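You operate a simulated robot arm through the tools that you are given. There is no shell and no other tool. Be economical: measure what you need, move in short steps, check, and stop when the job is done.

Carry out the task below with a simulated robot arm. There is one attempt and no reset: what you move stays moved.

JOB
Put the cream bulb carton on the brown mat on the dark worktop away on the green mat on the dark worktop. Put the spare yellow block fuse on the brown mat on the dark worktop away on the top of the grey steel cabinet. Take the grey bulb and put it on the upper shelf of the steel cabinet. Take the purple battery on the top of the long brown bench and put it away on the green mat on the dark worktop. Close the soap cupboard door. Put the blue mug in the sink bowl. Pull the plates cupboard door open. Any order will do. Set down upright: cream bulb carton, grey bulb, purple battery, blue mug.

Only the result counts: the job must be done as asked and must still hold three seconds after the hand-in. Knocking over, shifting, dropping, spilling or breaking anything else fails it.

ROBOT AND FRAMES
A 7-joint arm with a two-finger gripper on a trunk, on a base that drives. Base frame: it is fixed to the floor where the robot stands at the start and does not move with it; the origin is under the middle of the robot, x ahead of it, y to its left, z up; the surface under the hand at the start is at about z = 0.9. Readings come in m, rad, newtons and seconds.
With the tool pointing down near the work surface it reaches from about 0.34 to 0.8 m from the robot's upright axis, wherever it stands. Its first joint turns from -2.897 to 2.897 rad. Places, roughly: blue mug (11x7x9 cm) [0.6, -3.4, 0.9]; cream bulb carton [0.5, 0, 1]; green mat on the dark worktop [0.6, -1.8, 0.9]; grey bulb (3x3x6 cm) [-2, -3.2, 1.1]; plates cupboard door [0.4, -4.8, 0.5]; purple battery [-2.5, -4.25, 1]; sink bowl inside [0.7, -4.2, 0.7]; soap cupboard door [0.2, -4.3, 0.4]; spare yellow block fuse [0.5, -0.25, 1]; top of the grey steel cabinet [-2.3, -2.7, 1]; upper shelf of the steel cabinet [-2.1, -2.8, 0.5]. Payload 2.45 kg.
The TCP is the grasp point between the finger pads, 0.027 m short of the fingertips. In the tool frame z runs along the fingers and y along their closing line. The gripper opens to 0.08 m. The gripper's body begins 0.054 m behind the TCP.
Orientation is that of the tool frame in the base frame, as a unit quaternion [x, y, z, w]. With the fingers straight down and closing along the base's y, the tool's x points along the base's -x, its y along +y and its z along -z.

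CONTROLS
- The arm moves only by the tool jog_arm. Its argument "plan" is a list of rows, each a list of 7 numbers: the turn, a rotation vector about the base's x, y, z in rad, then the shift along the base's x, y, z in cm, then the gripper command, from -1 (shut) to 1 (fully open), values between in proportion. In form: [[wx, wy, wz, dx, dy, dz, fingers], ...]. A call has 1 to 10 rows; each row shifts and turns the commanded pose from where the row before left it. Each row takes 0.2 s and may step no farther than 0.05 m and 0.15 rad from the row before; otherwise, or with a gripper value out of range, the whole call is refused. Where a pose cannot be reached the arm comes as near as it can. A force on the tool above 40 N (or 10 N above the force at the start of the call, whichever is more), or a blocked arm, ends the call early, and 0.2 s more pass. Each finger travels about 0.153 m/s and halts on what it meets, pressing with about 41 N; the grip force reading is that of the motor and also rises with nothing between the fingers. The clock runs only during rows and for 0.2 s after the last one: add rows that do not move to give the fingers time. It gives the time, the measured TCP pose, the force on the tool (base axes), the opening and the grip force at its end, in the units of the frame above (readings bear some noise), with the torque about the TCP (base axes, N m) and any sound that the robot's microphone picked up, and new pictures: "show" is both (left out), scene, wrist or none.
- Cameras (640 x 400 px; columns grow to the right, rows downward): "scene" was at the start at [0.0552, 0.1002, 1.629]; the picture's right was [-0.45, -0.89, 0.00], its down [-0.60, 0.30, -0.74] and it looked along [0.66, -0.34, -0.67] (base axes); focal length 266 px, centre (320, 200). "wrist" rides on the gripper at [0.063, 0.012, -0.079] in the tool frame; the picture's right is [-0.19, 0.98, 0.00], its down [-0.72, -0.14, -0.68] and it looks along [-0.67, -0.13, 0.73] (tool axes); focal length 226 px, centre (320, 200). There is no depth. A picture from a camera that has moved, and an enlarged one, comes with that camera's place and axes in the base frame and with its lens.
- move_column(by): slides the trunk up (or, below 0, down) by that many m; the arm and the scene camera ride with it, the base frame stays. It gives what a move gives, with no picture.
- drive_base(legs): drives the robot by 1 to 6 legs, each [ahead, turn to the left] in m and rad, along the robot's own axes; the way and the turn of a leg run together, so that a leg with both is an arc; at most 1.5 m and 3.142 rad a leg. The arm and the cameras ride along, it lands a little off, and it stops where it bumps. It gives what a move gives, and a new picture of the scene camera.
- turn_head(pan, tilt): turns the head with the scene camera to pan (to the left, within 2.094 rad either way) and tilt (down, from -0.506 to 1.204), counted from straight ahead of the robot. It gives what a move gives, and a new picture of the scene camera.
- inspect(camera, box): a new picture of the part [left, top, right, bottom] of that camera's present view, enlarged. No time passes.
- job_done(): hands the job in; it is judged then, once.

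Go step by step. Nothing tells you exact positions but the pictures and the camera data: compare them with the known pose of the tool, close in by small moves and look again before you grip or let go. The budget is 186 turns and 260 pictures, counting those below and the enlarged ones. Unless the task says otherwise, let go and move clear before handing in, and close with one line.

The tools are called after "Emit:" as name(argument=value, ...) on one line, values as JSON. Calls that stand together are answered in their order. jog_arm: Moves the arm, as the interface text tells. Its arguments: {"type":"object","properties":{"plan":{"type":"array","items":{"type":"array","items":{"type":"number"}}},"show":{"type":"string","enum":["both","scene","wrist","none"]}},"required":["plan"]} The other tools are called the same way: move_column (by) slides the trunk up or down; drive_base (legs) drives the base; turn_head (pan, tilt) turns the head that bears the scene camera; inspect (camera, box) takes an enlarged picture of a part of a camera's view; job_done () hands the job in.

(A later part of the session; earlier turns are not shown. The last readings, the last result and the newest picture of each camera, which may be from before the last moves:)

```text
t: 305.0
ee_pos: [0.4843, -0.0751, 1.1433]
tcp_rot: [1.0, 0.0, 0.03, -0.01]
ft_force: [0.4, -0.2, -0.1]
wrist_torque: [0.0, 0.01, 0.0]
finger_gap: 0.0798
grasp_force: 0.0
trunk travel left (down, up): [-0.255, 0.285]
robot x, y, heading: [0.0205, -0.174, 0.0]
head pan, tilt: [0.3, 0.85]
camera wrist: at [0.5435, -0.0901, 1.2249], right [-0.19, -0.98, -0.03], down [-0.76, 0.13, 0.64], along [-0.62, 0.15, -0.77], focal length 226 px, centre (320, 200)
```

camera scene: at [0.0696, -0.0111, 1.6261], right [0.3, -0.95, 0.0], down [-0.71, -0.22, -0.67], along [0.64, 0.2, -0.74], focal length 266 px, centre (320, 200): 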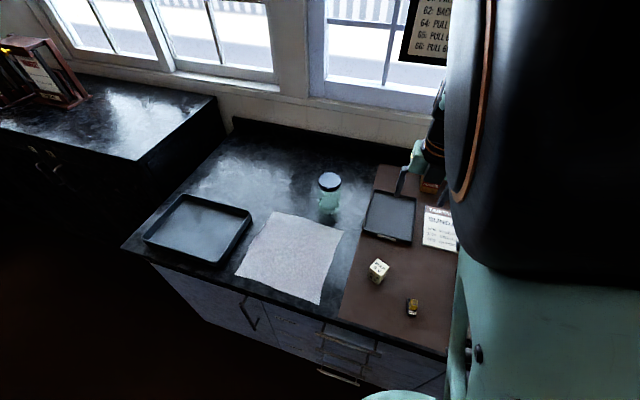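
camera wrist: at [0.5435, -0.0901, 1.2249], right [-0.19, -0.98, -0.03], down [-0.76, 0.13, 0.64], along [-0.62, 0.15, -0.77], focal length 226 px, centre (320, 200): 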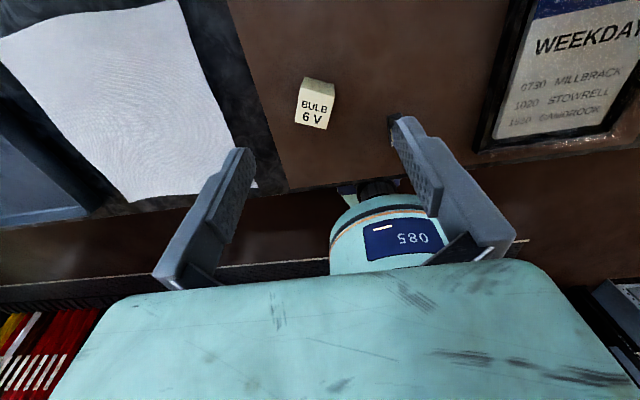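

The carton is at about (0.460, −0.059), turned −0.4 rad; the fuse (20 AMP, yellow on a black "SPARE" base) is nearby. Align to the carton and hover.

Emit:
jog_arm(plan=[[0, 0.06, -0.1, -0.6, 0.4, -3, 1], [0, 0, -0.1, -0.6, 0.4, -3, 1], [0, 0, -0.1, -0.6, 0.4, -2.5, 1], [0, 0, -0.1, -0.6, 0.4, -2, 1], [0, 0, 0, 0, 0, 0, 1]], show="wrist")

```text
t: 306.2
ee_pos: [0.4611, -0.0594, 1.0382]
tcp_rot: [0.98, -0.2, 0.003, -0.008]
ft_force: [0.3, -0.1, -0.5]
wrist_torque: [-0.03, 0.02, 0.02]
finger_gap: 0.0801
grasp_force: 0.0
trunk travel left (down, up): [-0.255, 0.285]
robot x, y, heading: [0.0119, -0.1746, 0.0]
head pan, tilt: [0.3, 0.85]
camera wrist: at [0.5145, -0.0968, 1.116], right [-0.56, -0.83, -0.02], down [-0.61, 0.4, 0.68], along [-0.56, 0.4, -0.73], focal length 226 px, centre (320, 200)
```

wrist: 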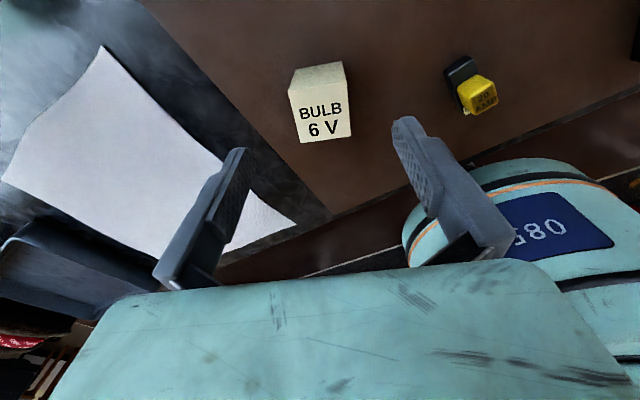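

Aligned. Descend and grip low.

Emit:
jog_arm(plan=[[0, 0, 0, 0.1, 0, -4, 1], [0, 0, 0, 0, 0, -4, 1], [0, 0, 0, 0, 0, -2.4, 1], [0, 0, 0, 0, 0, 0, 1], [0, 0, 0, 0, 0, 0, 0.2], [0, 0, 0, 0, 0, 0, -0.3], [0, 0, 0, 0, 0, 0, -1], [0, 0, 0, 0, 0, 0, -1], [0, 0, 0, 0, 0, 0, -1]], show="wrist")

Emit:
jog_arm(plan=[[0, 0, 0, 0, 0, 0.5, -1], [0, 0, 0, 0, 0, 0.7, -1], [0, 0, 0, 0, 0, 1, -1], [0, 0, 0, 0, 0, 1.2, -1], [0, 0, 0, 0, 0, 1.5, -1], [0, 0, 0, 0, 0, 1.5, -1], [0, 0, 0, 0, 0, 0, -1]], show="wrist")

```text
t: 307.1
ee_pos: [0.4617, -0.0639, 0.9375]
tcp_rot: [0.979, -0.203, 0.005, -0.008]
ft_force: [-10.4, -5.0, 33.7]
wrist_torque: [-1.47, 1.05, -0.25]
finger_gap: 0.072
grasp_force: 0.1
trunk travel left (down, up): [-0.255, 0.285]
robot x, y, heading: [0.0141, -0.1768, -0.0]
head pan, tilt: [0.3, 0.85]
stopped in row 4: the force on the tool passed its limit at 49 N (the readings are from after the stop); the commanded pose is now the measured one
camera wrist: at [0.5138, -0.1007, 1.0162], right [-0.57, -0.82, -0.02], down [-0.61, 0.4, 0.68], along [-0.55, 0.4, -0.73], focal length 226 px, centre (320, 200)
```

wrist: 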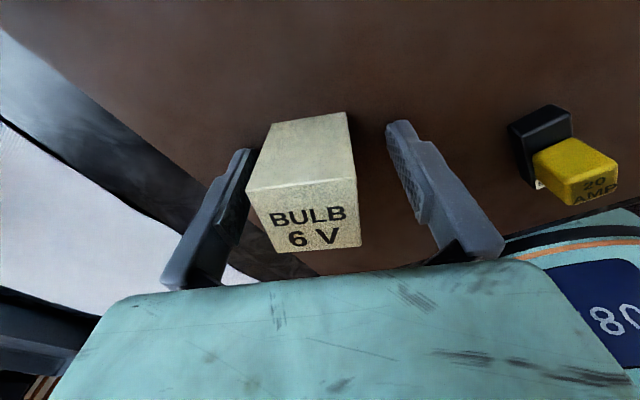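

```text
t: 308.7
ee_pos: [0.463, -0.062, 0.9999]
tcp_rot: [0.979, -0.201, 0.005, -0.008]
ft_force: [-0.6, 0.3, 0.6]
wrist_torque: [-0.02, 0.03, -0.02]
finger_gap: 0.0386
grasp_force: 41.0
trunk travel left (down, up): [-0.255, 0.285]
robot x, y, heading: [0.0125, -0.1736, 0.002]
head pan, tilt: [0.3, 0.85]
camera wrist: at [0.5165, -0.0993, 1.0776], right [-0.56, -0.83, -0.02], down [-0.61, 0.4, 0.68], along [-0.55, 0.39, -0.73], focal length 226 px, centre (320, 200)
```

wrist: 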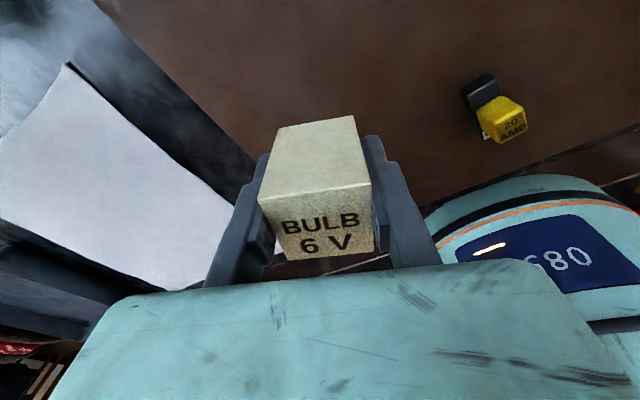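

The carton got gripped (3.86 cm). Lift further slowly and check.

Emit:
jog_arm(plan=[[0, 0, 0, 0, 0, 2, -1], [0, 0, 0, 0, 0, 2, -1], [0, 0, 0, 0, 0, 2, -1], [0, 0, 0, 0, 0, 2, -1], [0, 0, 0, 0, 0, 2, -1], [0, 0, 0, 0, 0, 2, -1], [0, 0, 0, 0, 0, 2, -1], [0, 0, 0, 0, 0, 2, -1], [0, 0, 0, 0, 0, 2, -1], [0, 0, 0, 0, 0, 0, -1]], show="wrist")

```text
t: 310.9
ee_pos: [0.4631, -0.062, 1.1795]
tcp_rot: [0.98, -0.201, 0.003, -0.009]
ft_force: [-0.6, -0.2, -0.1]
wrist_torque: [0.02, -0.01, -0.02]
finger_gap: 0.0385
grasp_force: 40.9
trunk travel left (down, up): [-0.255, 0.285]
robot x, y, heading: [0.0147, -0.172, -0.002]
head pan, tilt: [0.3, 0.85]
camera wrist: at [0.5164, -0.0995, 1.2576], right [-0.56, -0.83, -0.02], down [-0.61, 0.4, 0.68], along [-0.56, 0.39, -0.73], focal length 226 px, centre (320, 200)
```

wrist: 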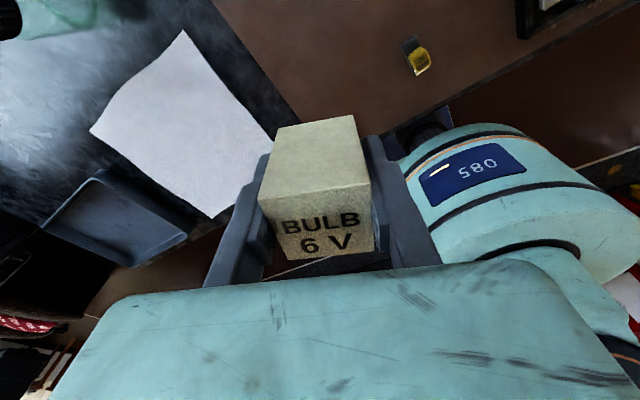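

Firm grip. Drive to the green mat.

Emit:
drive_base(legs=[[0, -1.571], [1.3, 0], [0, 1.571]])

Emit:
jog_arm(plan=[[0, 0, 0, 1.5, 0, -1, -1], [0, 0, 0, 0, 0, 0, -1]], show="wrist")

```text
t: 325.3
ee_pos: [0.4818, -1.3475, 1.1786]
tcp_rot: [0.982, -0.187, 0.004, -0.008]
ft_force: [-0.2, 0.0, -0.7]
wrist_torque: [0.0, -0.01, 0.0]
finger_gap: 0.0384
grasp_force: 41.1
trunk travel left (down, up): [-0.255, 0.285]
robot x, y, heading: [0.0342, -1.4727, 0.031]
head pan, tilt: [0.3, 0.85]
camera scene: at [0.0856, -1.3082, 1.6248], right [0.32, -0.95, 0.0], down [-0.71, -0.24, -0.66], along [0.62, 0.21, -0.75], focal length 266 px, centre (320, 200)
```

scene: 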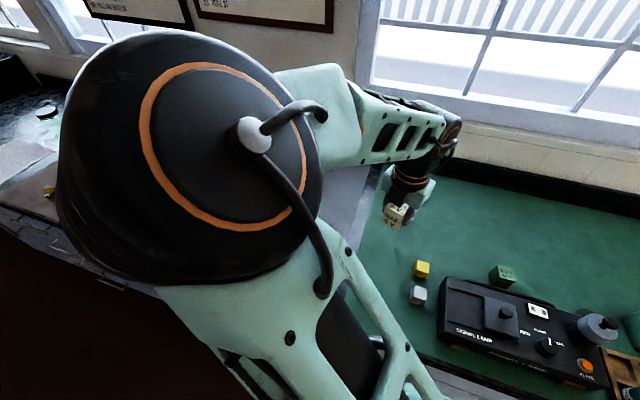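

```text
t: 325.9
ee_pos: [0.4971, -1.3473, 1.1675]
tcp_rot: [0.982, -0.188, 0.004, -0.008]
ft_force: [0.6, -0.7, -0.4]
wrist_torque: [-0.01, -0.01, 0.04]
finger_gap: 0.0386
grasp_force: 41.0
trunk travel left (down, up): [-0.255, 0.285]
robot x, y, heading: [0.0346, -1.47, 0.027]
head pan, tilt: [0.3, 0.85]
camera wrist: at [0.5507, -1.383, 1.2468], right [-0.54, -0.84, -0.02], down [-0.62, 0.39, 0.68], along [-0.57, 0.38, -0.73], focal length 226 px, centre (320, 200)
```

wrist: 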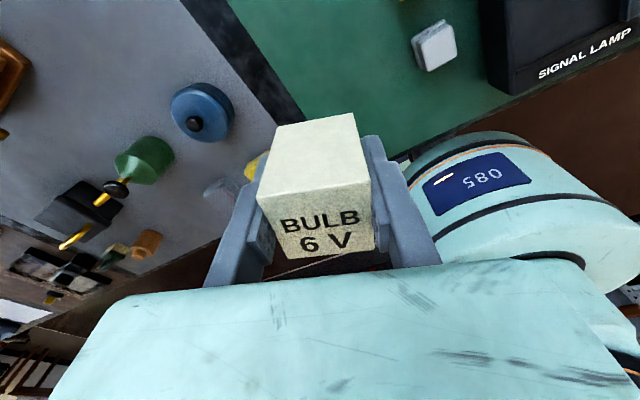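

Move over (0.585, −1.375) and lower partway.

Emit:
jog_arm(plan=[[0, 0, 0, 2.2, -0.7, -1, -1], [0, 0, 0, 2.2, -0.7, -3, -1], [0, 0, 0, 2.2, -0.7, -3, -1], [0, 0, 0, 2.2, -0.7, -3, -1], [0, 0, 0, 0, 0, -3, -1], [0, 0, 0, 0, 0, -2.5, -1], [0, 0, 0, 0, 0, 0, -1]])

```text
t: 327.5
ee_pos: [0.5845, -1.3759, 1.0122]
tcp_rot: [0.982, -0.187, 0.004, -0.009]
ft_force: [-0.8, 0.6, -0.4]
wrist_torque: [0.01, 0.0, 0.01]
finger_gap: 0.0388
grasp_force: 41.1
trunk travel left (down, up): [-0.255, 0.285]
robot x, y, heading: [0.0343, -1.4676, 0.029]
head pan, tilt: [0.3, 0.85]
camera scene: at [0.0859, -1.3083, 1.6249], right [0.32, -0.95, 0.0], down [-0.71, -0.24, -0.66], along [0.62, 0.21, -0.75], focal length 266 px, centre (320, 200)
camera wrist: at [0.6389, -1.4118, 1.0917], right [-0.54, -0.84, -0.02], down [-0.62, 0.39, 0.68], along [-0.57, 0.38, -0.73], focal length 226 px, centre (320, 200)
```

scene: 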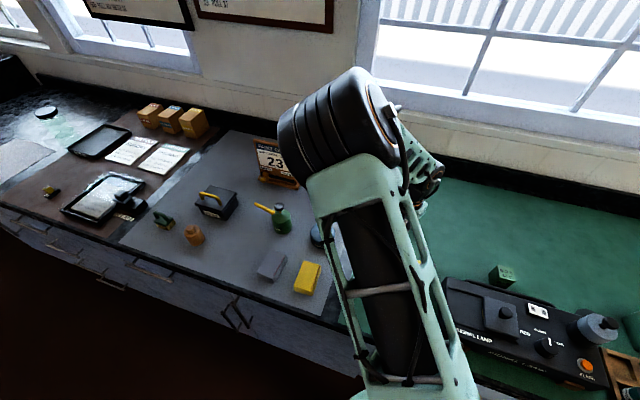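
wrist: 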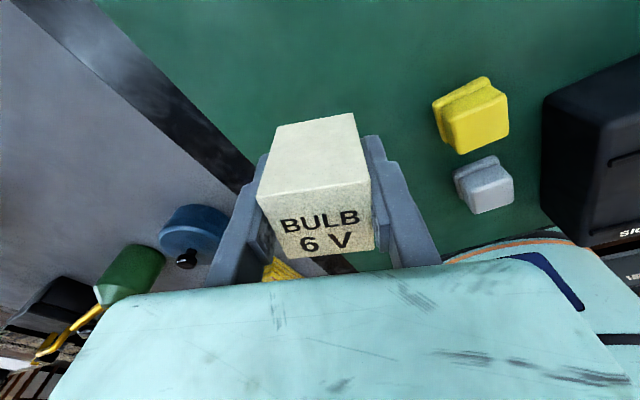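

Over green mat with room on all sides. Lower slowly to contact.

Emit:
jog_arm(plan=[[0, 0, 0, 0, 0, -2, -1], [0, 0, 0, 0, 0, -1.5, -1], [0, 0, 0, 0, 0, -0.8, -1], [0, 0, 0, 0, 0, -0.5, -1], [0, 0, 0, 0, 0, 0, -1]], show="none")

Emit:
jog_arm(plan=[[0, 0, 0, 0, 0, -0.4, -1], [0, 0, 0, 0, 0, -0.3, -1], [0, 0, 0, 0, 0, -0.3, -1], [0, 0, 0, 0, 0, 0, -1]], show="none")

Emit:
jog_arm(plan=[[0, 0, 0, 0, 0, -0.3, -1], [0, 0, 0, 0, 0, -0.3, -1], [0, 0, 0, 0, 0, 0, -1]], show="wrist")

```text
t: 328.7
ee_pos: [0.5844, -1.3757, 0.966]
tcp_rot: [0.982, -0.188, 0.004, -0.009]
ft_force: [0.2, -0.6, -0.6]
wrist_torque: [0.03, 0.0, 0.04]
finger_gap: 0.0384
grasp_force: 41.2
trunk travel left (down, up): [-0.255, 0.285]
robot x, y, heading: [0.0339, -1.4718, 0.034]
head pan, tilt: [0.3, 0.85]
```

```text
t: 329.7
ee_pos: [0.5845, -1.375, 0.9557]
tcp_rot: [0.982, -0.187, 0.004, -0.009]
ft_force: [-0.3, 0.4, 0.1]
wrist_torque: [0.0, 0.02, 0.03]
finger_gap: 0.0386
grasp_force: 41.2
trunk travel left (down, up): [-0.255, 0.285]
robot x, y, heading: [0.0338, -1.472, 0.026]
head pan, tilt: [0.3, 0.85]
```

```text
t: 330.5
ee_pos: [0.5846, -1.375, 0.9483]
tcp_rot: [0.982, -0.188, 0.005, -0.008]
ft_force: [0.8, 0.4, 0.0]
wrist_torque: [0.01, -0.03, 0.0]
finger_gap: 0.0386
grasp_force: 40.6
trunk travel left (down, up): [-0.255, 0.285]
robot x, y, heading: [0.0325, -1.4696, 0.03]
head pan, tilt: [0.3, 0.85]
camera wrist: at [0.6386, -1.4115, 1.0282], right [-0.54, -0.84, -0.02], down [-0.62, 0.39, 0.68], along [-0.57, 0.38, -0.73], focal length 226 px, centre (320, 200)
```

wrist: 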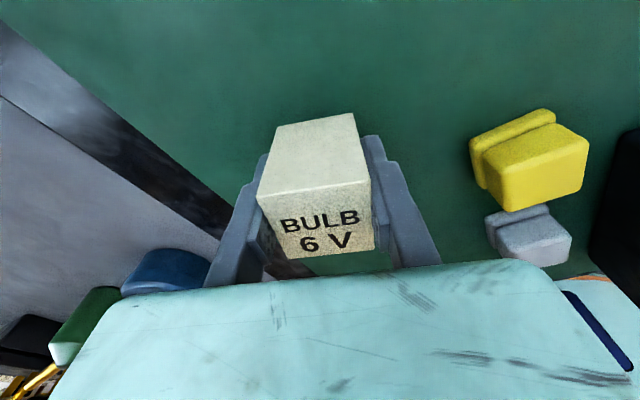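

Emit:
jog_arm(plan=[[0, 0, 0, 0, 0, -0.3, -1], [0, 0, 0, 0, 0, -0.3, -1], [0, 0, 0, 0, 0, -0.3, -1], [0, 0, 0, 0, 0, 0, -1]], show="none")

Emit:
jog_arm(plan=[[0, 0, 0, 0, 0, -0.3, -1], [0, 0, 0, 0, 0, -0.3, -1], [0, 0, 0, 0, 0, 0, -1]], show="wrist")

```text
t: 331.5
ee_pos: [0.5848, -1.3773, 0.9401]
tcp_rot: [0.982, -0.187, 0.004, -0.007]
ft_force: [0.6, -0.3, 0.4]
wrist_torque: [0.06, -0.02, 0.0]
finger_gap: 0.0387
grasp_force: 40.9
trunk travel left (down, up): [-0.255, 0.285]
robot x, y, heading: [0.0328, -1.4703, 0.031]
head pan, tilt: [0.3, 0.85]
```

```text
t: 332.3
ee_pos: [0.5846, -1.3758, 0.9346]
tcp_rot: [0.982, -0.187, 0.004, -0.009]
ft_force: [-0.4, -1.0, 2.4]
wrist_torque: [-0.01, 0.05, 0.04]
finger_gap: 0.0386
grasp_force: 40.9
trunk travel left (down, up): [-0.255, 0.285]
robot x, y, heading: [0.0359, -1.467, 0.024]
head pan, tilt: [0.3, 0.85]
camera wrist: at [0.6384, -1.4116, 1.0135], right [-0.54, -0.84, -0.02], down [-0.62, 0.39, 0.68], along [-0.57, 0.38, -0.73], focal length 226 px, centre (320, 200)
```

wrist: 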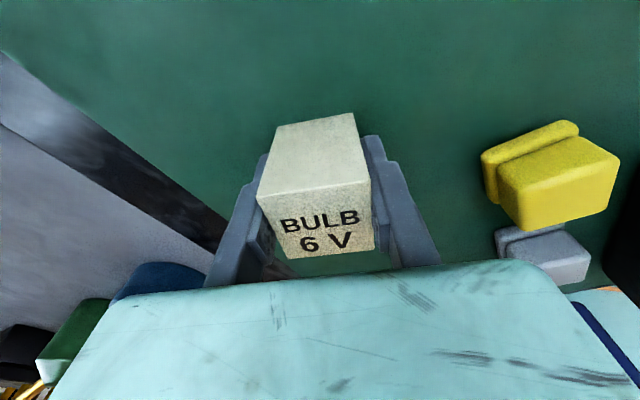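

Emit:
jog_arm(plan=[[0, 0, 0, 0, 0, -0.2, -1], [0, 0, 0, 0, 0, 0, -1]], show="none")

```text
t: 332.9
ee_pos: [0.5843, -1.3752, 0.9343]
tcp_rot: [0.982, -0.188, 0.005, -0.009]
ft_force: [-0.8, 0.4, 23.1]
wrist_torque: [-0.3, 0.43, -0.03]
finger_gap: 0.0383
grasp_force: 41.5
trunk travel left (down, up): [-0.255, 0.285]
robot x, y, heading: [0.0332, -1.4744, 0.03]
head pan, tilt: [0.3, 0.85]
```

Contact (23 N). Release and rise.

Emit:
jog_arm(plan=[[0, 0, 0, 0, 0, 0.1, -1], [0, 0, 0, 0, 0, 0, 0.2], [0, 0, 0, 0, 0, 0, 0.5], [0, 0, 0, 0, 0, 0, 0.5], [0, 0, 0, 0, 0, 1.5, 0.5], [0, 0, 0, 0, 0, 4, 0.5], [0, 0, 0, 0, 0, 4.5, 0.5], [0, 0, 0, -1, 0, 4.5, 1], [0, 0, 0, -2, 0, 4, 1], [0, 0, 0, -2, 0, 4, 1]], show="wrist")

```text
t: 335.1
ee_pos: [0.5328, -1.375, 1.1584]
tcp_rot: [0.982, -0.187, 0.003, -0.008]
ft_force: [0.0, -0.4, 1.0]
wrist_torque: [0.0, -0.02, -0.02]
finger_gap: 0.08
grasp_force: 0.1
trunk travel left (down, up): [-0.255, 0.285]
robot x, y, heading: [0.0346, -1.471, 0.027]
head pan, tilt: [0.3, 0.85]
camera wrist: at [0.5886, -1.4109, 1.2367], right [-0.54, -0.84, -0.02], down [-0.62, 0.39, 0.68], along [-0.57, 0.38, -0.73], focal length 226 px, centre (320, 200)
```

wrist: 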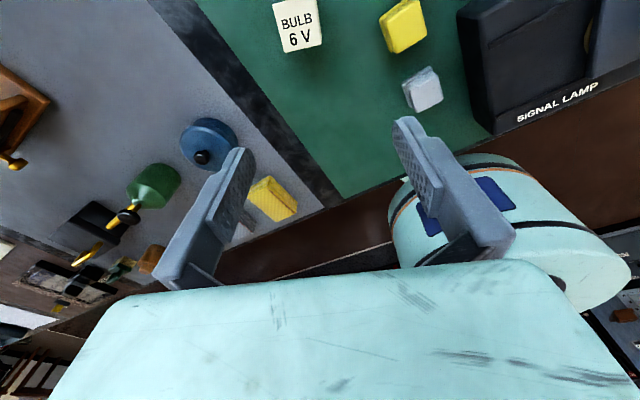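

Carton stands upright on the green mat. Finally the fuse: drive back to the brown mat.

Emit:
drive_base(legs=[[0, 1.541], [1.27, 0], [0, -1.571], [-0.12, 0]])

Emit:
jog_arm(plan=[[0, 0, 0.1, 0, 0, -2, 1], [0, 0, 0.1, 0, 0, -2, 1], [0, 0, 0.1, 0, 0, -2, 1], [0, 0, 0.08, 0, 0, 0, 1], [0, 0, 0, 0, 0, 0, 1]])

```text
t: 350.1
ee_pos: [0.4087, -0.1216, 1.1565]
tcp_rot: [0.981, -0.194, 0.005, -0.008]
ft_force: [0.2, 0.2, -0.4]
wrist_torque: [0.02, -0.03, -0.04]
finger_gap: 0.0797
grasp_force: 0.1
trunk travel left (down, up): [-0.255, 0.285]
robot x, y, heading: [-0.0939, -0.2107, 0.014]
head pan, tilt: [0.3, 0.85]
camera scene: at [-0.0386, -0.0505, 1.6248], right [0.31, -0.95, 0.0], down [-0.71, -0.23, -0.66], along [0.63, 0.2, -0.75], focal length 266 px, centre (320, 200)
```

scene: 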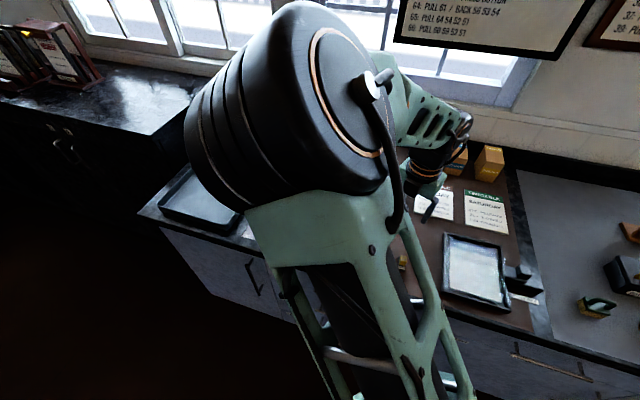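

```text
t: 351.3
ee_pos: [0.4109, -0.1228, 1.0968]
tcp_rot: [1.0, -0.004, 0.002, -0.009]
ft_force: [-0.4, 0.6, -0.6]
wrist_torque: [-0.01, -0.05, 0.02]
finger_gap: 0.0799
grasp_force: 0.0
trunk travel left (down, up): [-0.255, 0.285]
robot x, y, heading: [-0.0894, -0.2138, 0.015]
head pan, tilt: [0.3, 0.85]
camera scene: at [-0.038, -0.0508, 1.6248], right [0.31, -0.95, 0.0], down [-0.71, -0.23, -0.66], along [0.63, 0.2, -0.75], focal length 266 px, centre (320, 200)
camera wrist: at [0.474, -0.1371, 1.1755], right [-0.2, -0.98, -0.02], down [-0.72, 0.14, 0.68], along [-0.66, 0.15, -0.73], focal length 226 px, centre (320, 200)
```

scene: 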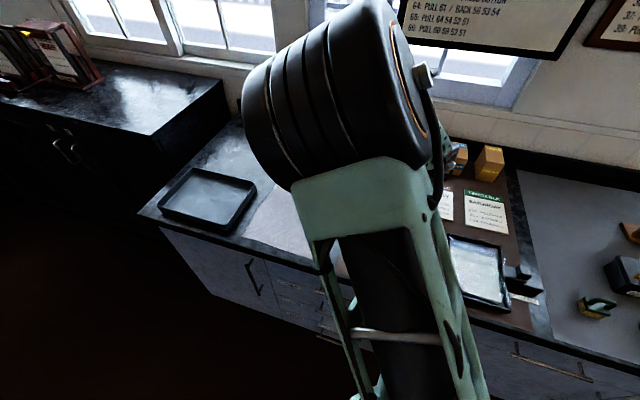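
wrist: 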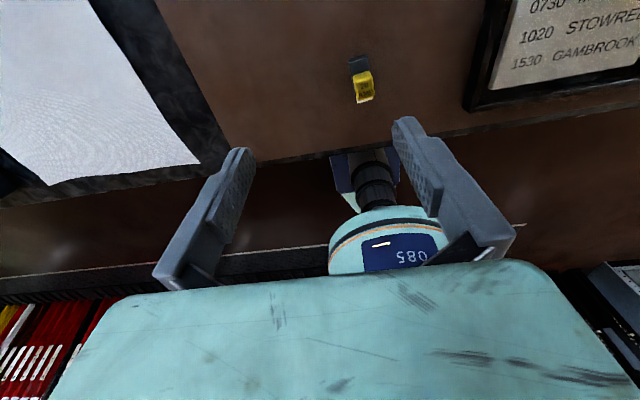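

Emit:
inspect(camera="wrist", box=[320, 40, 410, 120])

```text
5.00 times, centred on (365, 80) of wrist
camera zoom: at [0.474, -0.1371, 1.1755], right [-0.2, -0.98, -0.02], down [-0.72, 0.14, 0.68], along [-0.66, 0.15, -0.73], focal length 1130 px, centre (95, 800)
```

zoom: 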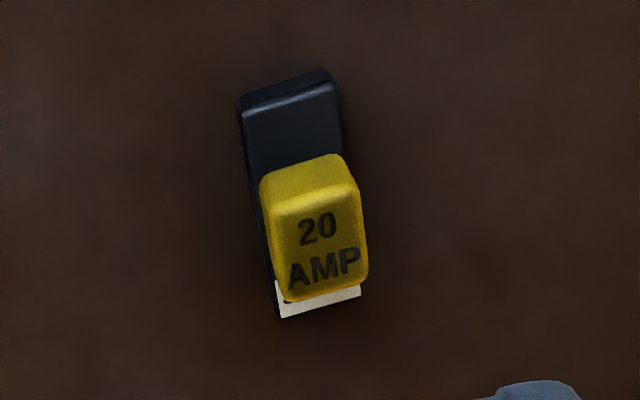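

Fuse top centre ≈(0.396, −0.163, 0.935), turned about +0.14 rad. Hover just above it.

Emit:
jog_arm(plan=[[0, 0, 0.14, -0.7, -2, -3, 1], [0, 0, 0, -0.8, -2, -3, 0.4], [0, 0, 0, 0, 0, -3, 0.2], [0, 0, 0, 0, 0, 0, 0.2]], show="wrist")

```text
t: 352.3
ee_pos: [0.3943, -0.1643, 1.0061]
tcp_rot: [0.998, 0.065, 0.002, -0.01]
ft_force: [0.3, -0.1, 0.1]
wrist_torque: [0.01, 0.0, 0.02]
finger_gap: 0.0481
grasp_force: 0.2
trunk travel left (down, up): [-0.255, 0.285]
robot x, y, heading: [-0.0914, -0.2102, 0.014]
head pan, tilt: [0.3, 0.85]
camera wrist: at [0.4599, -0.169, 1.0854], right [-0.06, -1.0, -0.02], down [-0.73, 0.03, 0.68], along [-0.68, 0.06, -0.73], focal length 226 px, centre (320, 200)
```

wrist: 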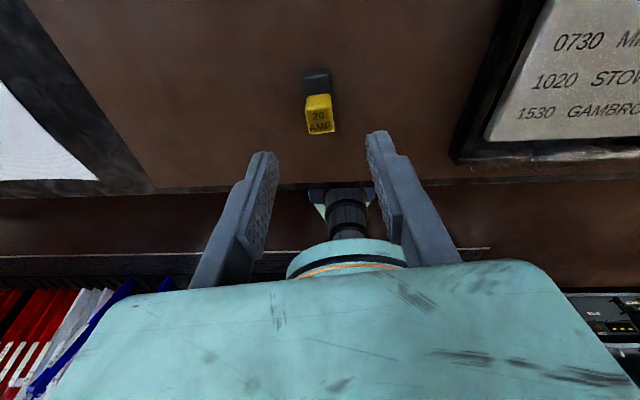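

Centred. Descend and grip with the fingertips.

Emit:
jog_arm(plan=[[0, 0, 0, -0.1, 0.2, -3, 0.2], [0, 0, 0, 0, 0, -2.3, 0.2], [0, 0, 0, 0, 0, -1.0, 0.2], [0, 0, 0, 0, 0, 0, -0.2], [0, 0, 0, 0, 0, 0, -0.6], [0, 0, 0, 0, 0, 0, -1], [0, 0, 0, 0, 0, 0, -1]], show="wrist")

```text
t: 353.9
ee_pos: [0.3947, -0.1615, 0.9438]
tcp_rot: [0.998, 0.065, 0.002, -0.009]
ft_force: [-0.3, -0.4, 0.1]
wrist_torque: [0.01, -0.04, 0.02]
finger_gap: 0.0167
grasp_force: 41.2
trunk travel left (down, up): [-0.255, 0.285]
robot x, y, heading: [-0.0896, -0.2123, 0.009]
head pan, tilt: [0.3, 0.85]
camera wrist: at [0.4599, -0.1669, 1.0231], right [-0.06, -1.0, -0.02], down [-0.73, 0.03, 0.68], along [-0.68, 0.06, -0.73], focal length 226 px, centre (320, 200)
```

wrist: 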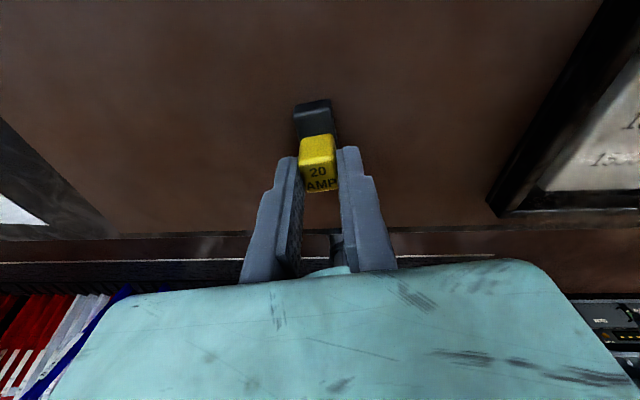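

Gripped at 1.67 cm. Lift slowly and check.

Emit:
jog_arm(plan=[[0, 0, 0, 0, 0, 0.5, -1], [0, 0, 0, 0, 0, 0.7, -1], [0, 0, 0, 0, 0, 1, -1], [0, 0, 0, 0, 0, 1.5, -1], [0, 0, 0, 0, 0, 2, -1], [0, 0, 0, 0, 0, 2, -1], [0, 0, 0, 0, 0, 2, -1], [0, 0, 0, 0, 0, 2, -1], [0, 0, 0, 0, 0, 2, -1], [0, 0, 0, 0, 0, 0, -1]], show="wrist")

```text
t: 356.1
ee_pos: [0.3933, -0.1617, 1.0815]
tcp_rot: [0.998, 0.065, 0.001, -0.009]
ft_force: [-0.1, 0.5, -1.7]
wrist_torque: [0.0, 0.01, 0.0]
finger_gap: 0.0166
grasp_force: 41.2
trunk travel left (down, up): [-0.255, 0.285]
robot x, y, heading: [-0.0934, -0.2135, 0.013]
head pan, tilt: [0.3, 0.85]
camera wrist: at [0.4595, -0.1665, 1.1603], right [-0.06, -1.0, -0.02], down [-0.73, 0.03, 0.68], along [-0.68, 0.06, -0.73], focal length 226 px, centre (320, 200)
```

wrist: 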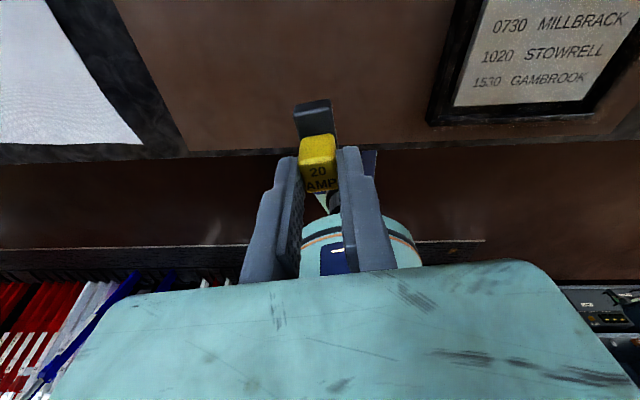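

Whole fuse lifted. Raise and drive to the steel cabinet.

Emit:
jog_arm(plan=[[0, 0, 0, 0, 0, 3, -1], [0, 0, 0, 0, 0, 3, -1], [0, 0, 0, 0, 0, 3, -1], [0, 0, 0, 0, 0, 3, -1], [0, 0, 0, 0, 0, 3, -1], [0, 0, 0, 0, 0, 2, -1], [0, 0, 0, 0, 0, 0, -1]], show="none")

Emit:
drive_base(legs=[[0, -2.044], [1.5, 0], [1.2, 0], [0, -1.11]])

Emit:
turn_head(pan=0.2, tilt=0.6)

```text
t: 357.7
ee_pos: [0.3956, -0.1624, 1.2516]
tcp_rot: [0.998, 0.065, 0.001, -0.009]
ft_force: [0.3, 0.4, -0.2]
wrist_torque: [0.01, 0.01, -0.01]
finger_gap: 0.0166
grasp_force: 41.2
trunk travel left (down, up): [-0.255, 0.285]
robot x, y, heading: [-0.0939, -0.2111, 0.016]
head pan, tilt: [0.3, 0.85]
```

```text
t: 362.8
ee_pos: [-0.2416, -0.6781, 1.2514]
tcp_rot: [-0.598, 0.801, -0.008, 0.004]
ft_force: [0.2, 0.2, -0.4]
wrist_torque: [0.01, 0.03, -0.02]
finger_gap: 0.0167
grasp_force: 41.4
trunk travel left (down, up): [-0.255, 0.285]
robot x, y, heading: [-0.0909, -0.2101, -1.962]
head pan, tilt: [0.3, 0.85]
stopped in leg 1: the robot was blocked; the commanded pose is now the measured one
camera scene: at [0.0387, -0.3285, 1.6256], right [-1.0, 0.1, 0.0], down [0.07, 0.74, -0.67], along [-0.06, -0.66, -0.74], focal length 266 px, centre (320, 200)
```

scene: 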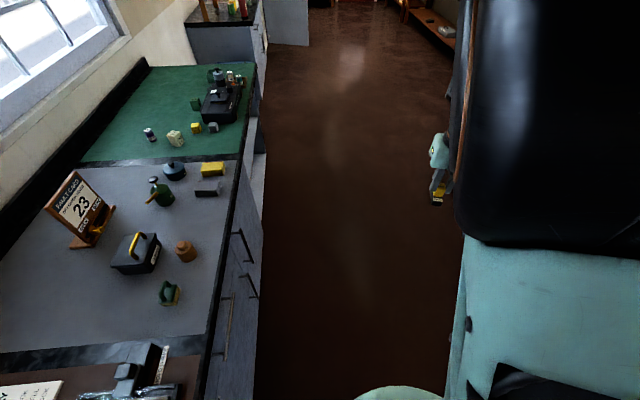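

```text
t: 363.6
ee_pos: [-0.2404, -0.679, 1.2504]
tcp_rot: [-0.599, 0.8, -0.008, 0.004]
ft_force: [-0.4, -0.4, 0.0]
wrist_torque: [0.0, 0.05, 0.01]
finger_gap: 0.0164
grasp_force: 41.3
trunk travel left (down, up): [-0.255, 0.285]
robot x, y, heading: [-0.0902, -0.2113, -1.957]
head pan, tilt: [0.201, 0.6]
camera scene: at [0.0299, -0.3371, 1.6457], right [-0.98, 0.19, 0.0], down [0.11, 0.56, -0.82], along [-0.15, -0.81, -0.57], focal length 266 px, centre (320, 200)
```

scene: 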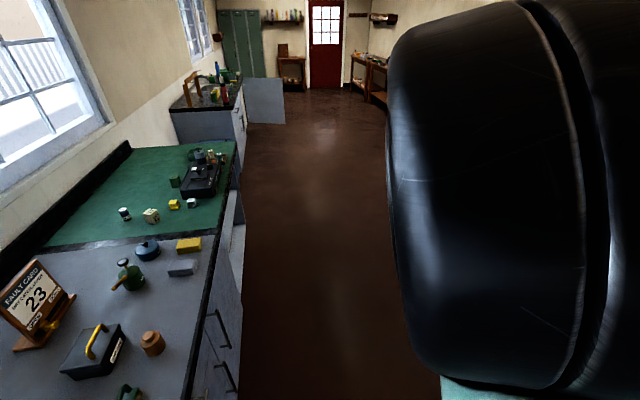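

Something to the right blocked the turn. Look at what's there before moving on.

Emit:
turn_head(pan=-1.2, tilt=0.5)

```text
t: 365.1
ee_pos: [-0.243, -0.6788, 1.2505]
tcp_rot: [-0.598, 0.801, -0.008, 0.004]
ft_force: [-0.4, -0.6, 0.3]
wrist_torque: [-0.01, -0.02, 0.02]
finger_gap: 0.0166
grasp_force: 41.2
trunk travel left (down, up): [-0.255, 0.285]
robot x, y, heading: [-0.0885, -0.2164, -1.962]
head pan, tilt: [-1.201, 0.499]
camera scene: at [-0.0415, -0.2725, 1.653], right [-0.25, 0.97, 0.0], down [0.48, 0.12, -0.87], along [-0.84, -0.21, -0.5], focal length 266 px, centre (320, 200)
```

scene: 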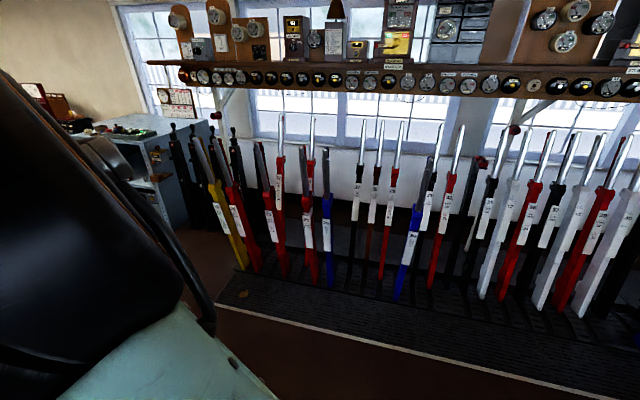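

Nothing nearby on that side; likely a body corner near the worktop. Straighten to face −y, drive down the aisle, then turn.

Emit:
drive_base(legs=[[0, 0.391], [1.2, 0]])

```text
t: 372.4
ee_pos: [-0.0485, -1.8954, 1.251]
tcp_rot: [0.743, -0.669, 0.005, -0.005]
ft_force: [-0.2, -0.3, 0.1]
wrist_torque: [0.05, 0.0, -0.01]
finger_gap: 0.0166
grasp_force: 41.1
trunk travel left (down, up): [-0.255, 0.285]
robot x, y, heading: [-0.0832, -1.4071, -1.574]
head pan, tilt: [-1.201, 0.499]
camera scene: at [-0.0181, -1.443, 1.6519], right [-0.59, 0.81, 0.0], down [0.41, 0.3, -0.86], along [-0.69, -0.51, -0.51], focal length 266 px, centre (320, 200)
```

scene: 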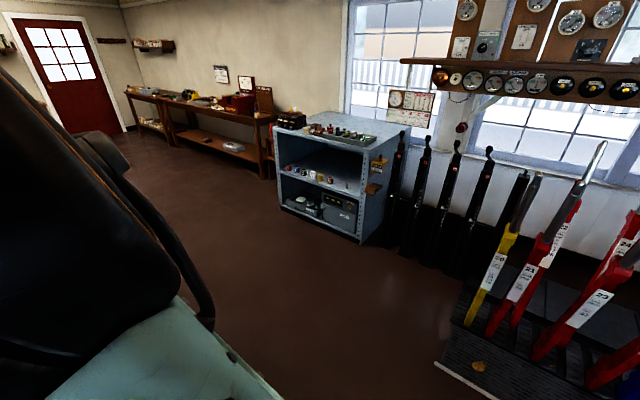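

Emit:
drive_base(legs=[[0, -0.677], [1.5, 0], [0.32, 0], [0, -0.89]])

Emit:
turn_head(pan=-0.3, tilt=0.65)

```text
t: 374.2
ee_pos: [-0.2646, -1.8663, 1.2505]
tcp_rot: [-0.575, 0.818, -0.006, 0.003]
ft_force: [-0.5, 0.3, -0.1]
wrist_torque: [0.0, -0.04, -0.02]
finger_gap: 0.0167
grasp_force: 40.3
trunk travel left (down, up): [-0.255, 0.285]
robot x, y, heading: [-0.0849, -1.4105, -1.992]
head pan, tilt: [-1.201, 0.499]
stopped in leg 1: the robot was blocked; the commanded pose is now the measured one
camera scene: at [-0.0416, -1.4534, 1.6519], right [-0.04, 1.0, 0.0], down [0.51, 0.02, -0.86], along [-0.86, -0.03, -0.51], focal length 266 px, centre (320, 200)
```

scene: 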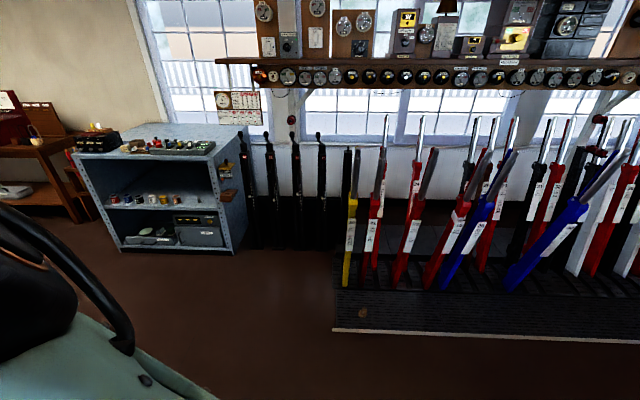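

```text
t: 375.4
ee_pos: [-0.2626, -1.8677, 1.2495]
tcp_rot: [-0.577, 0.817, -0.006, 0.004]
ft_force: [-1.1, 0.4, -0.4]
wrist_torque: [0.01, 0.0, 0.0]
finger_gap: 0.0164
grasp_force: 41.1
trunk travel left (down, up): [-0.255, 0.285]
robot x, y, heading: [-0.0871, -1.4061, -1.988]
head pan, tilt: [-0.3, 0.649]
camera scene: at [-0.0081, -1.516, 1.6415], right [-0.75, 0.66, 0.0], down [0.4, 0.45, -0.8], along [-0.52, -0.6, -0.6], focal length 266 px, centre (320, 200)
```

scene: 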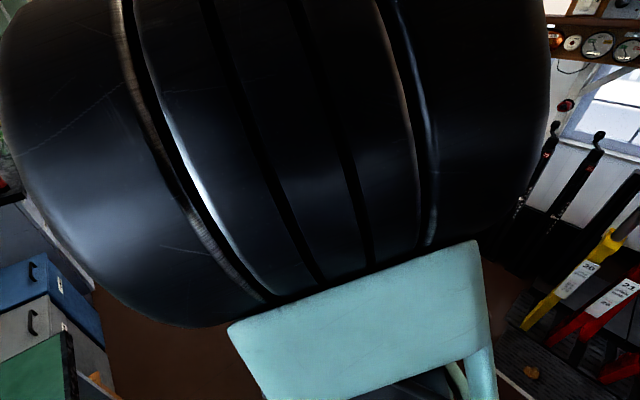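

It's the base's corner against the worktop; driving forward moves away from it. Do that first, then turn.

Emit:
drive_base(legs=[[0.6, 0], [0, -0.35], [1.15, 0], [0, -0.8]])

Emit:
turn_head(pan=-0.3, tilt=0.65)

```text
t: 387.5
ee_pos: [-1.6214, -2.8141, 1.2493]
tcp_rot: [-0.039, 0.999, -0.007, -0.001]
ft_force: [0.3, -0.1, -0.3]
wrist_torque: [-0.01, 0.02, -0.01]
finger_gap: 0.0165
grasp_force: 41.1
trunk travel left (down, up): [-0.255, 0.285]
robot x, y, heading: [-1.1306, -2.7894, -3.142]
head pan, tilt: [-0.3, 0.649]
camera scene: at [-1.1955, -2.9044, 1.6415], right [0.29, 0.96, 0.0], down [0.58, -0.18, -0.8], along [-0.76, 0.23, -0.6], focal length 266 px, centre (320, 200)
```

scene: 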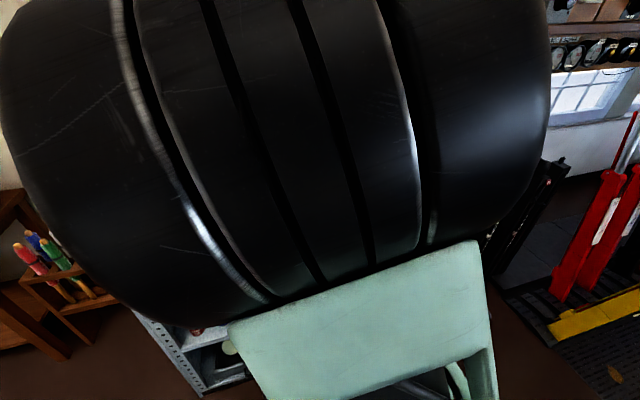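

```text
t: 388.1
ee_pos: [-1.6214, -2.8137, 1.2483]
tcp_rot: [-0.039, 0.999, -0.008, -0.001]
ft_force: [-0.1, -0.4, -0.4]
wrist_torque: [-0.01, -0.01, -0.01]
finger_gap: 0.0166
grasp_force: 41.2
trunk travel left (down, up): [-0.255, 0.285]
robot x, y, heading: [-1.1351, -2.7876, -3.139]
head pan, tilt: [-0.3, 0.649]
camera scene: at [-1.1955, -2.9045, 1.6414], right [0.29, 0.96, 0.0], down [0.58, -0.18, -0.8], along [-0.76, 0.23, -0.6], focal length 266 px, centre (320, 200)
```

scene: 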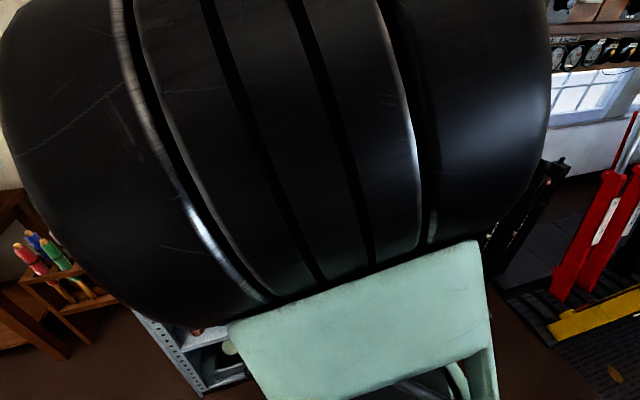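

Elbow blocks the head view; I'll use the wrist camera. Drive closer and move the hand over the cabinet's rear free area, staying high.

Emit:
drive_base(legs=[[0.3, 0]])

Emit:
jog_arm(plan=[[0, 0, 0, -4, -1, 0, -1], [0, 0, 0, -4, -1, 0, -1], [0, 0, 0, -4, -1, 0, -1], [0, 0, 0, -4, -1, 0, -1], [0, 0, 0, -4, -1, 0, -1], [0, 0, 0, -4, -1, 0, -1], [0, 0, 0, 0, 0, 0, -1]])

```text
t: 390.2
ee_pos: [-1.9238, -2.813, 1.2486]
tcp_rot: [-0.039, 0.999, -0.008, 0.0]
ft_force: [-0.4, 0.2, -1.2]
wrist_torque: [0.02, 0.0, -0.01]
finger_gap: 0.0166
grasp_force: 41.2
trunk travel left (down, up): [-0.255, 0.285]
robot x, y, heading: [-1.4323, -2.7877, -3.142]
head pan, tilt: [-0.3, 0.649]
camera scene: at [-1.4979, -2.9047, 1.6414], right [0.3, 0.96, 0.0], down [0.58, -0.18, -0.8], along [-0.76, 0.24, -0.61], focal length 266 px, centre (320, 200)
```

scene: 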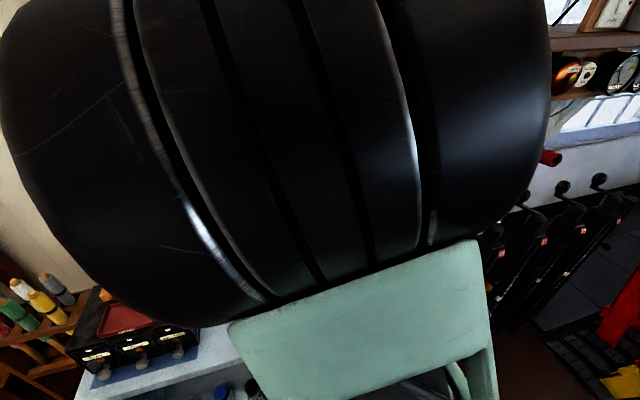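

```text
t: 391.8
ee_pos: [-2.163, -2.8729, 1.2498]
tcp_rot: [-0.038, 0.999, -0.007, 0.0]
ft_force: [-0.5, 0.6, -0.7]
wrist_torque: [-0.01, -0.01, 0.01]
finger_gap: 0.0164
grasp_force: 41.1
trunk travel left (down, up): [-0.255, 0.285]
robot x, y, heading: [-1.4329, -2.789, -3.142]
head pan, tilt: [-0.3, 0.649]
camera scene: at [-1.4965, -2.9047, 1.6415], right [0.3, 0.96, 0.0], down [0.58, -0.18, -0.8], along [-0.76, 0.24, -0.6], focal length 266 px, centre (320, 200)
camera wrist: at [-2.2272, -2.8647, 1.3282], right [0.12, 0.99, -0.01], down [0.73, -0.08, 0.68], along [0.68, -0.09, -0.73], focal length 226 px, centre (320, 200)
```

scene: 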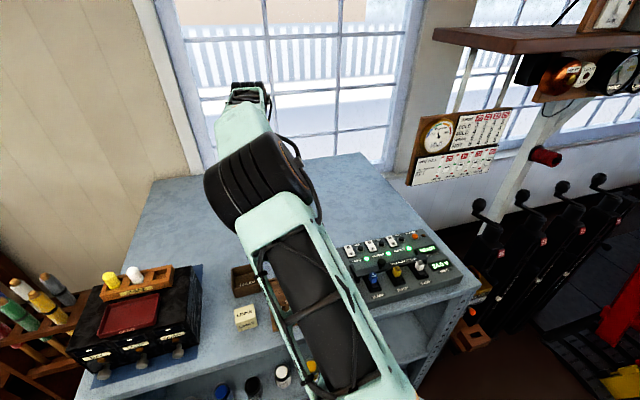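
wrist: 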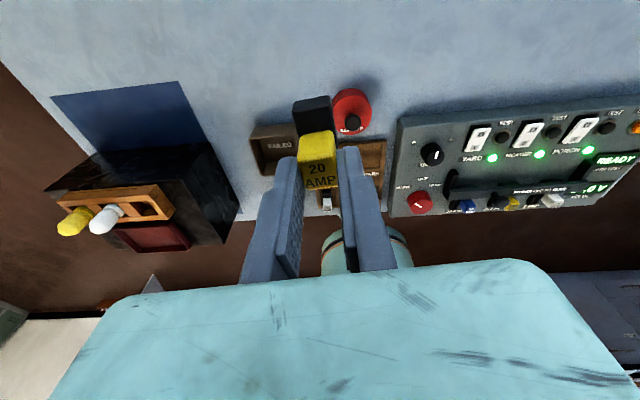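

Below is clear, but the red bottle is close; I'll go ~6 cm deeper by driving and shift toward −y by 5 cm.

Emit:
drive_base(legs=[[0.06, 0]])

Emit:
jog_arm(plan=[[0, 0, 0, 0, -2.5, -3, -1], [0, 0, 0, 0, -2.5, -3, -1], [0, 0, 0, 0, 0, -3, -1], [0, 0, 0, 0, 0, 0, -1]], show="wrist")

```text
t: 392.8
ee_pos: [-2.2255, -2.874, 1.2479]
tcp_rot: [-0.038, 0.999, -0.006, 0.001]
ft_force: [-0.5, -0.1, -0.5]
wrist_torque: [0.03, -0.04, -0.01]
finger_gap: 0.0165
grasp_force: 40.4
trunk travel left (down, up): [-0.255, 0.285]
robot x, y, heading: [-1.4903, -2.7876, -3.143]
head pan, tilt: [-0.3, 0.649]
camera scene: at [-1.5587, -2.9047, 1.6413], right [0.3, 0.96, 0.0], down [0.58, -0.18, -0.8], along [-0.76, 0.24, -0.61], focal length 266 px, centre (320, 200)
```

scene: 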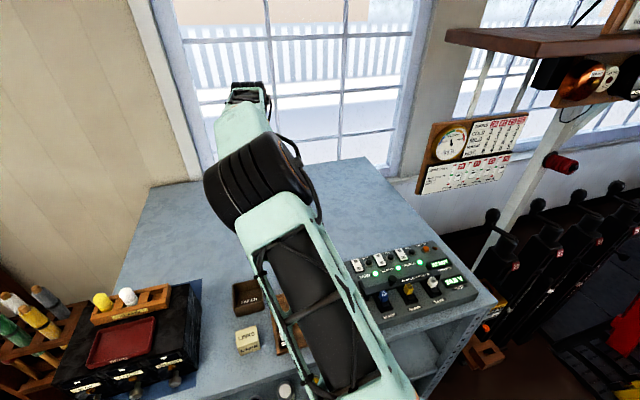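

```text
t: 393.8
ee_pos: [-2.2248, -2.9236, 1.1583]
tcp_rot: [-0.039, 0.999, -0.006, 0.0]
ft_force: [0.4, -0.6, -0.2]
wrist_torque: [0.03, -0.03, 0.0]
finger_gap: 0.0165
grasp_force: 41.0
trunk travel left (down, up): [-0.255, 0.285]
robot x, y, heading: [-1.493, -2.7873, -3.143]
head pan, tilt: [-0.3, 0.649]
camera wrist: at [-2.2878, -2.914, 1.237], right [0.12, 0.99, -0.01], down [0.73, -0.08, 0.68], along [0.68, -0.09, -0.73], focal length 226 px, centre (320, 200)
```

wrist: 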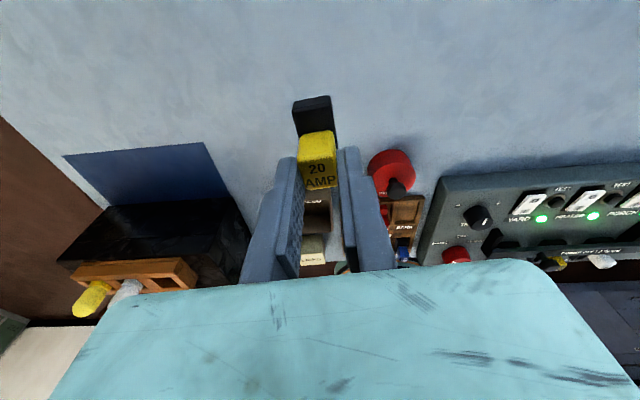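

Clear steel top beneath. Lower toward the surface in steps.

Emit:
jog_arm(plan=[[0, 0, 0, 0, 0, -2.5, -1], [0, 0, 0, 0, 0, -2.5, -1], [0, 0, 0, 0, 0, -2, -1], [0, 0, 0, 0, 0, -1, -1], [0, 0, 0, 0, 0, 0, -1]], show="wrist")

```text
t: 394.9
ee_pos: [-2.2255, -2.9241, 1.0798]
tcp_rot: [-0.039, 0.999, -0.007, 0.0]
ft_force: [-0.2, 0.9, -0.5]
wrist_torque: [-0.02, -0.02, 0.0]
finger_gap: 0.0166
grasp_force: 40.8
trunk travel left (down, up): [-0.255, 0.285]
robot x, y, heading: [-1.4957, -2.7853, -3.147]
head pan, tilt: [-0.3, 0.649]
camera wrist: at [-2.2883, -2.9148, 1.1576], right [0.12, 0.99, -0.01], down [0.73, -0.08, 0.68], along [0.68, -0.09, -0.73], focal length 226 px, centre (320, 200)
```

wrist: 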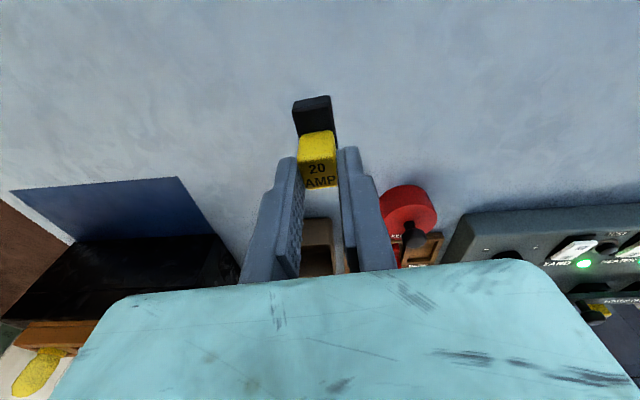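

Emit:
jog_arm(plan=[[0, 0, 0, 0, 0, -1.5, -1], [0, 0, 0, 0, 0, -1, -1], [0, 0, 0, 0, 0, -0.7, -1], [0, 0, 0, 0, 0, -0.5, -1], [0, 0, 0, 0, 0, 0, -1]], show="none")

Emit:
jog_arm(plan=[[0, 0, 0, 0, 0, -0.5, -1], [0, 0, 0, 0, 0, -0.5, -1], [0, 0, 0, 0, 0, -0.4, -1], [0, 0, 0, 0, 0, 0, -1]], show="none")

Emit:
jog_arm(plan=[[0, 0, 0, 0, 0, -0.4, -1], [0, 0, 0, 0, 0, -0.4, -1], [0, 0, 0, 0, 0, -0.3, -1], [0, 0, 0, 0, 0, 0, -1]], show="wrist")

```text
t: 396.1
ee_pos: [-2.2237, -2.9234, 1.0416]
tcp_rot: [-0.038, 0.999, -0.007, 0.0]
ft_force: [-0.4, -0.6, -0.4]
wrist_torque: [0.0, 0.0, -0.01]
finger_gap: 0.0165
grasp_force: 41.3
trunk travel left (down, up): [-0.255, 0.285]
robot x, y, heading: [-1.4944, -2.7869, -3.14]
head pan, tilt: [-0.3, 0.649]
```

```text
t: 397.1
ee_pos: [-2.2232, -2.9231, 1.0277]
tcp_rot: [-0.039, 0.999, -0.007, 0.0]
ft_force: [0.8, 0.0, 0.3]
wrist_torque: [0.06, 0.0, 0.04]
finger_gap: 0.0165
grasp_force: 41.0
trunk travel left (down, up): [-0.255, 0.285]
robot x, y, heading: [-1.4948, -2.7861, -3.143]
head pan, tilt: [-0.3, 0.649]
```

```text
t: 398.1
ee_pos: [-2.2246, -2.9219, 1.017]
tcp_rot: [-0.039, 0.999, -0.007, 0.0]
ft_force: [-0.1, 0.2, -0.5]
wrist_torque: [-0.01, 0.01, -0.04]
finger_gap: 0.0164
grasp_force: 40.6
trunk travel left (down, up): [-0.255, 0.285]
robot x, y, heading: [-1.4923, -2.7896, -3.142]
head pan, tilt: [-0.3, 0.649]
camera wrist: at [-2.2879, -2.9144, 1.0961], right [0.12, 0.99, -0.01], down [0.73, -0.08, 0.68], along [0.68, -0.09, -0.73], focal length 226 px, centre (320, 200)
```

wrist: 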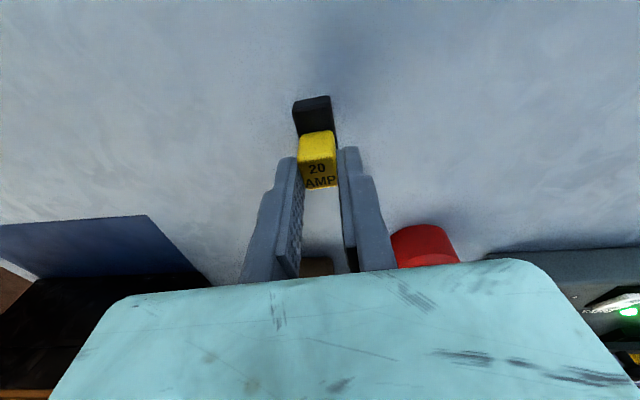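

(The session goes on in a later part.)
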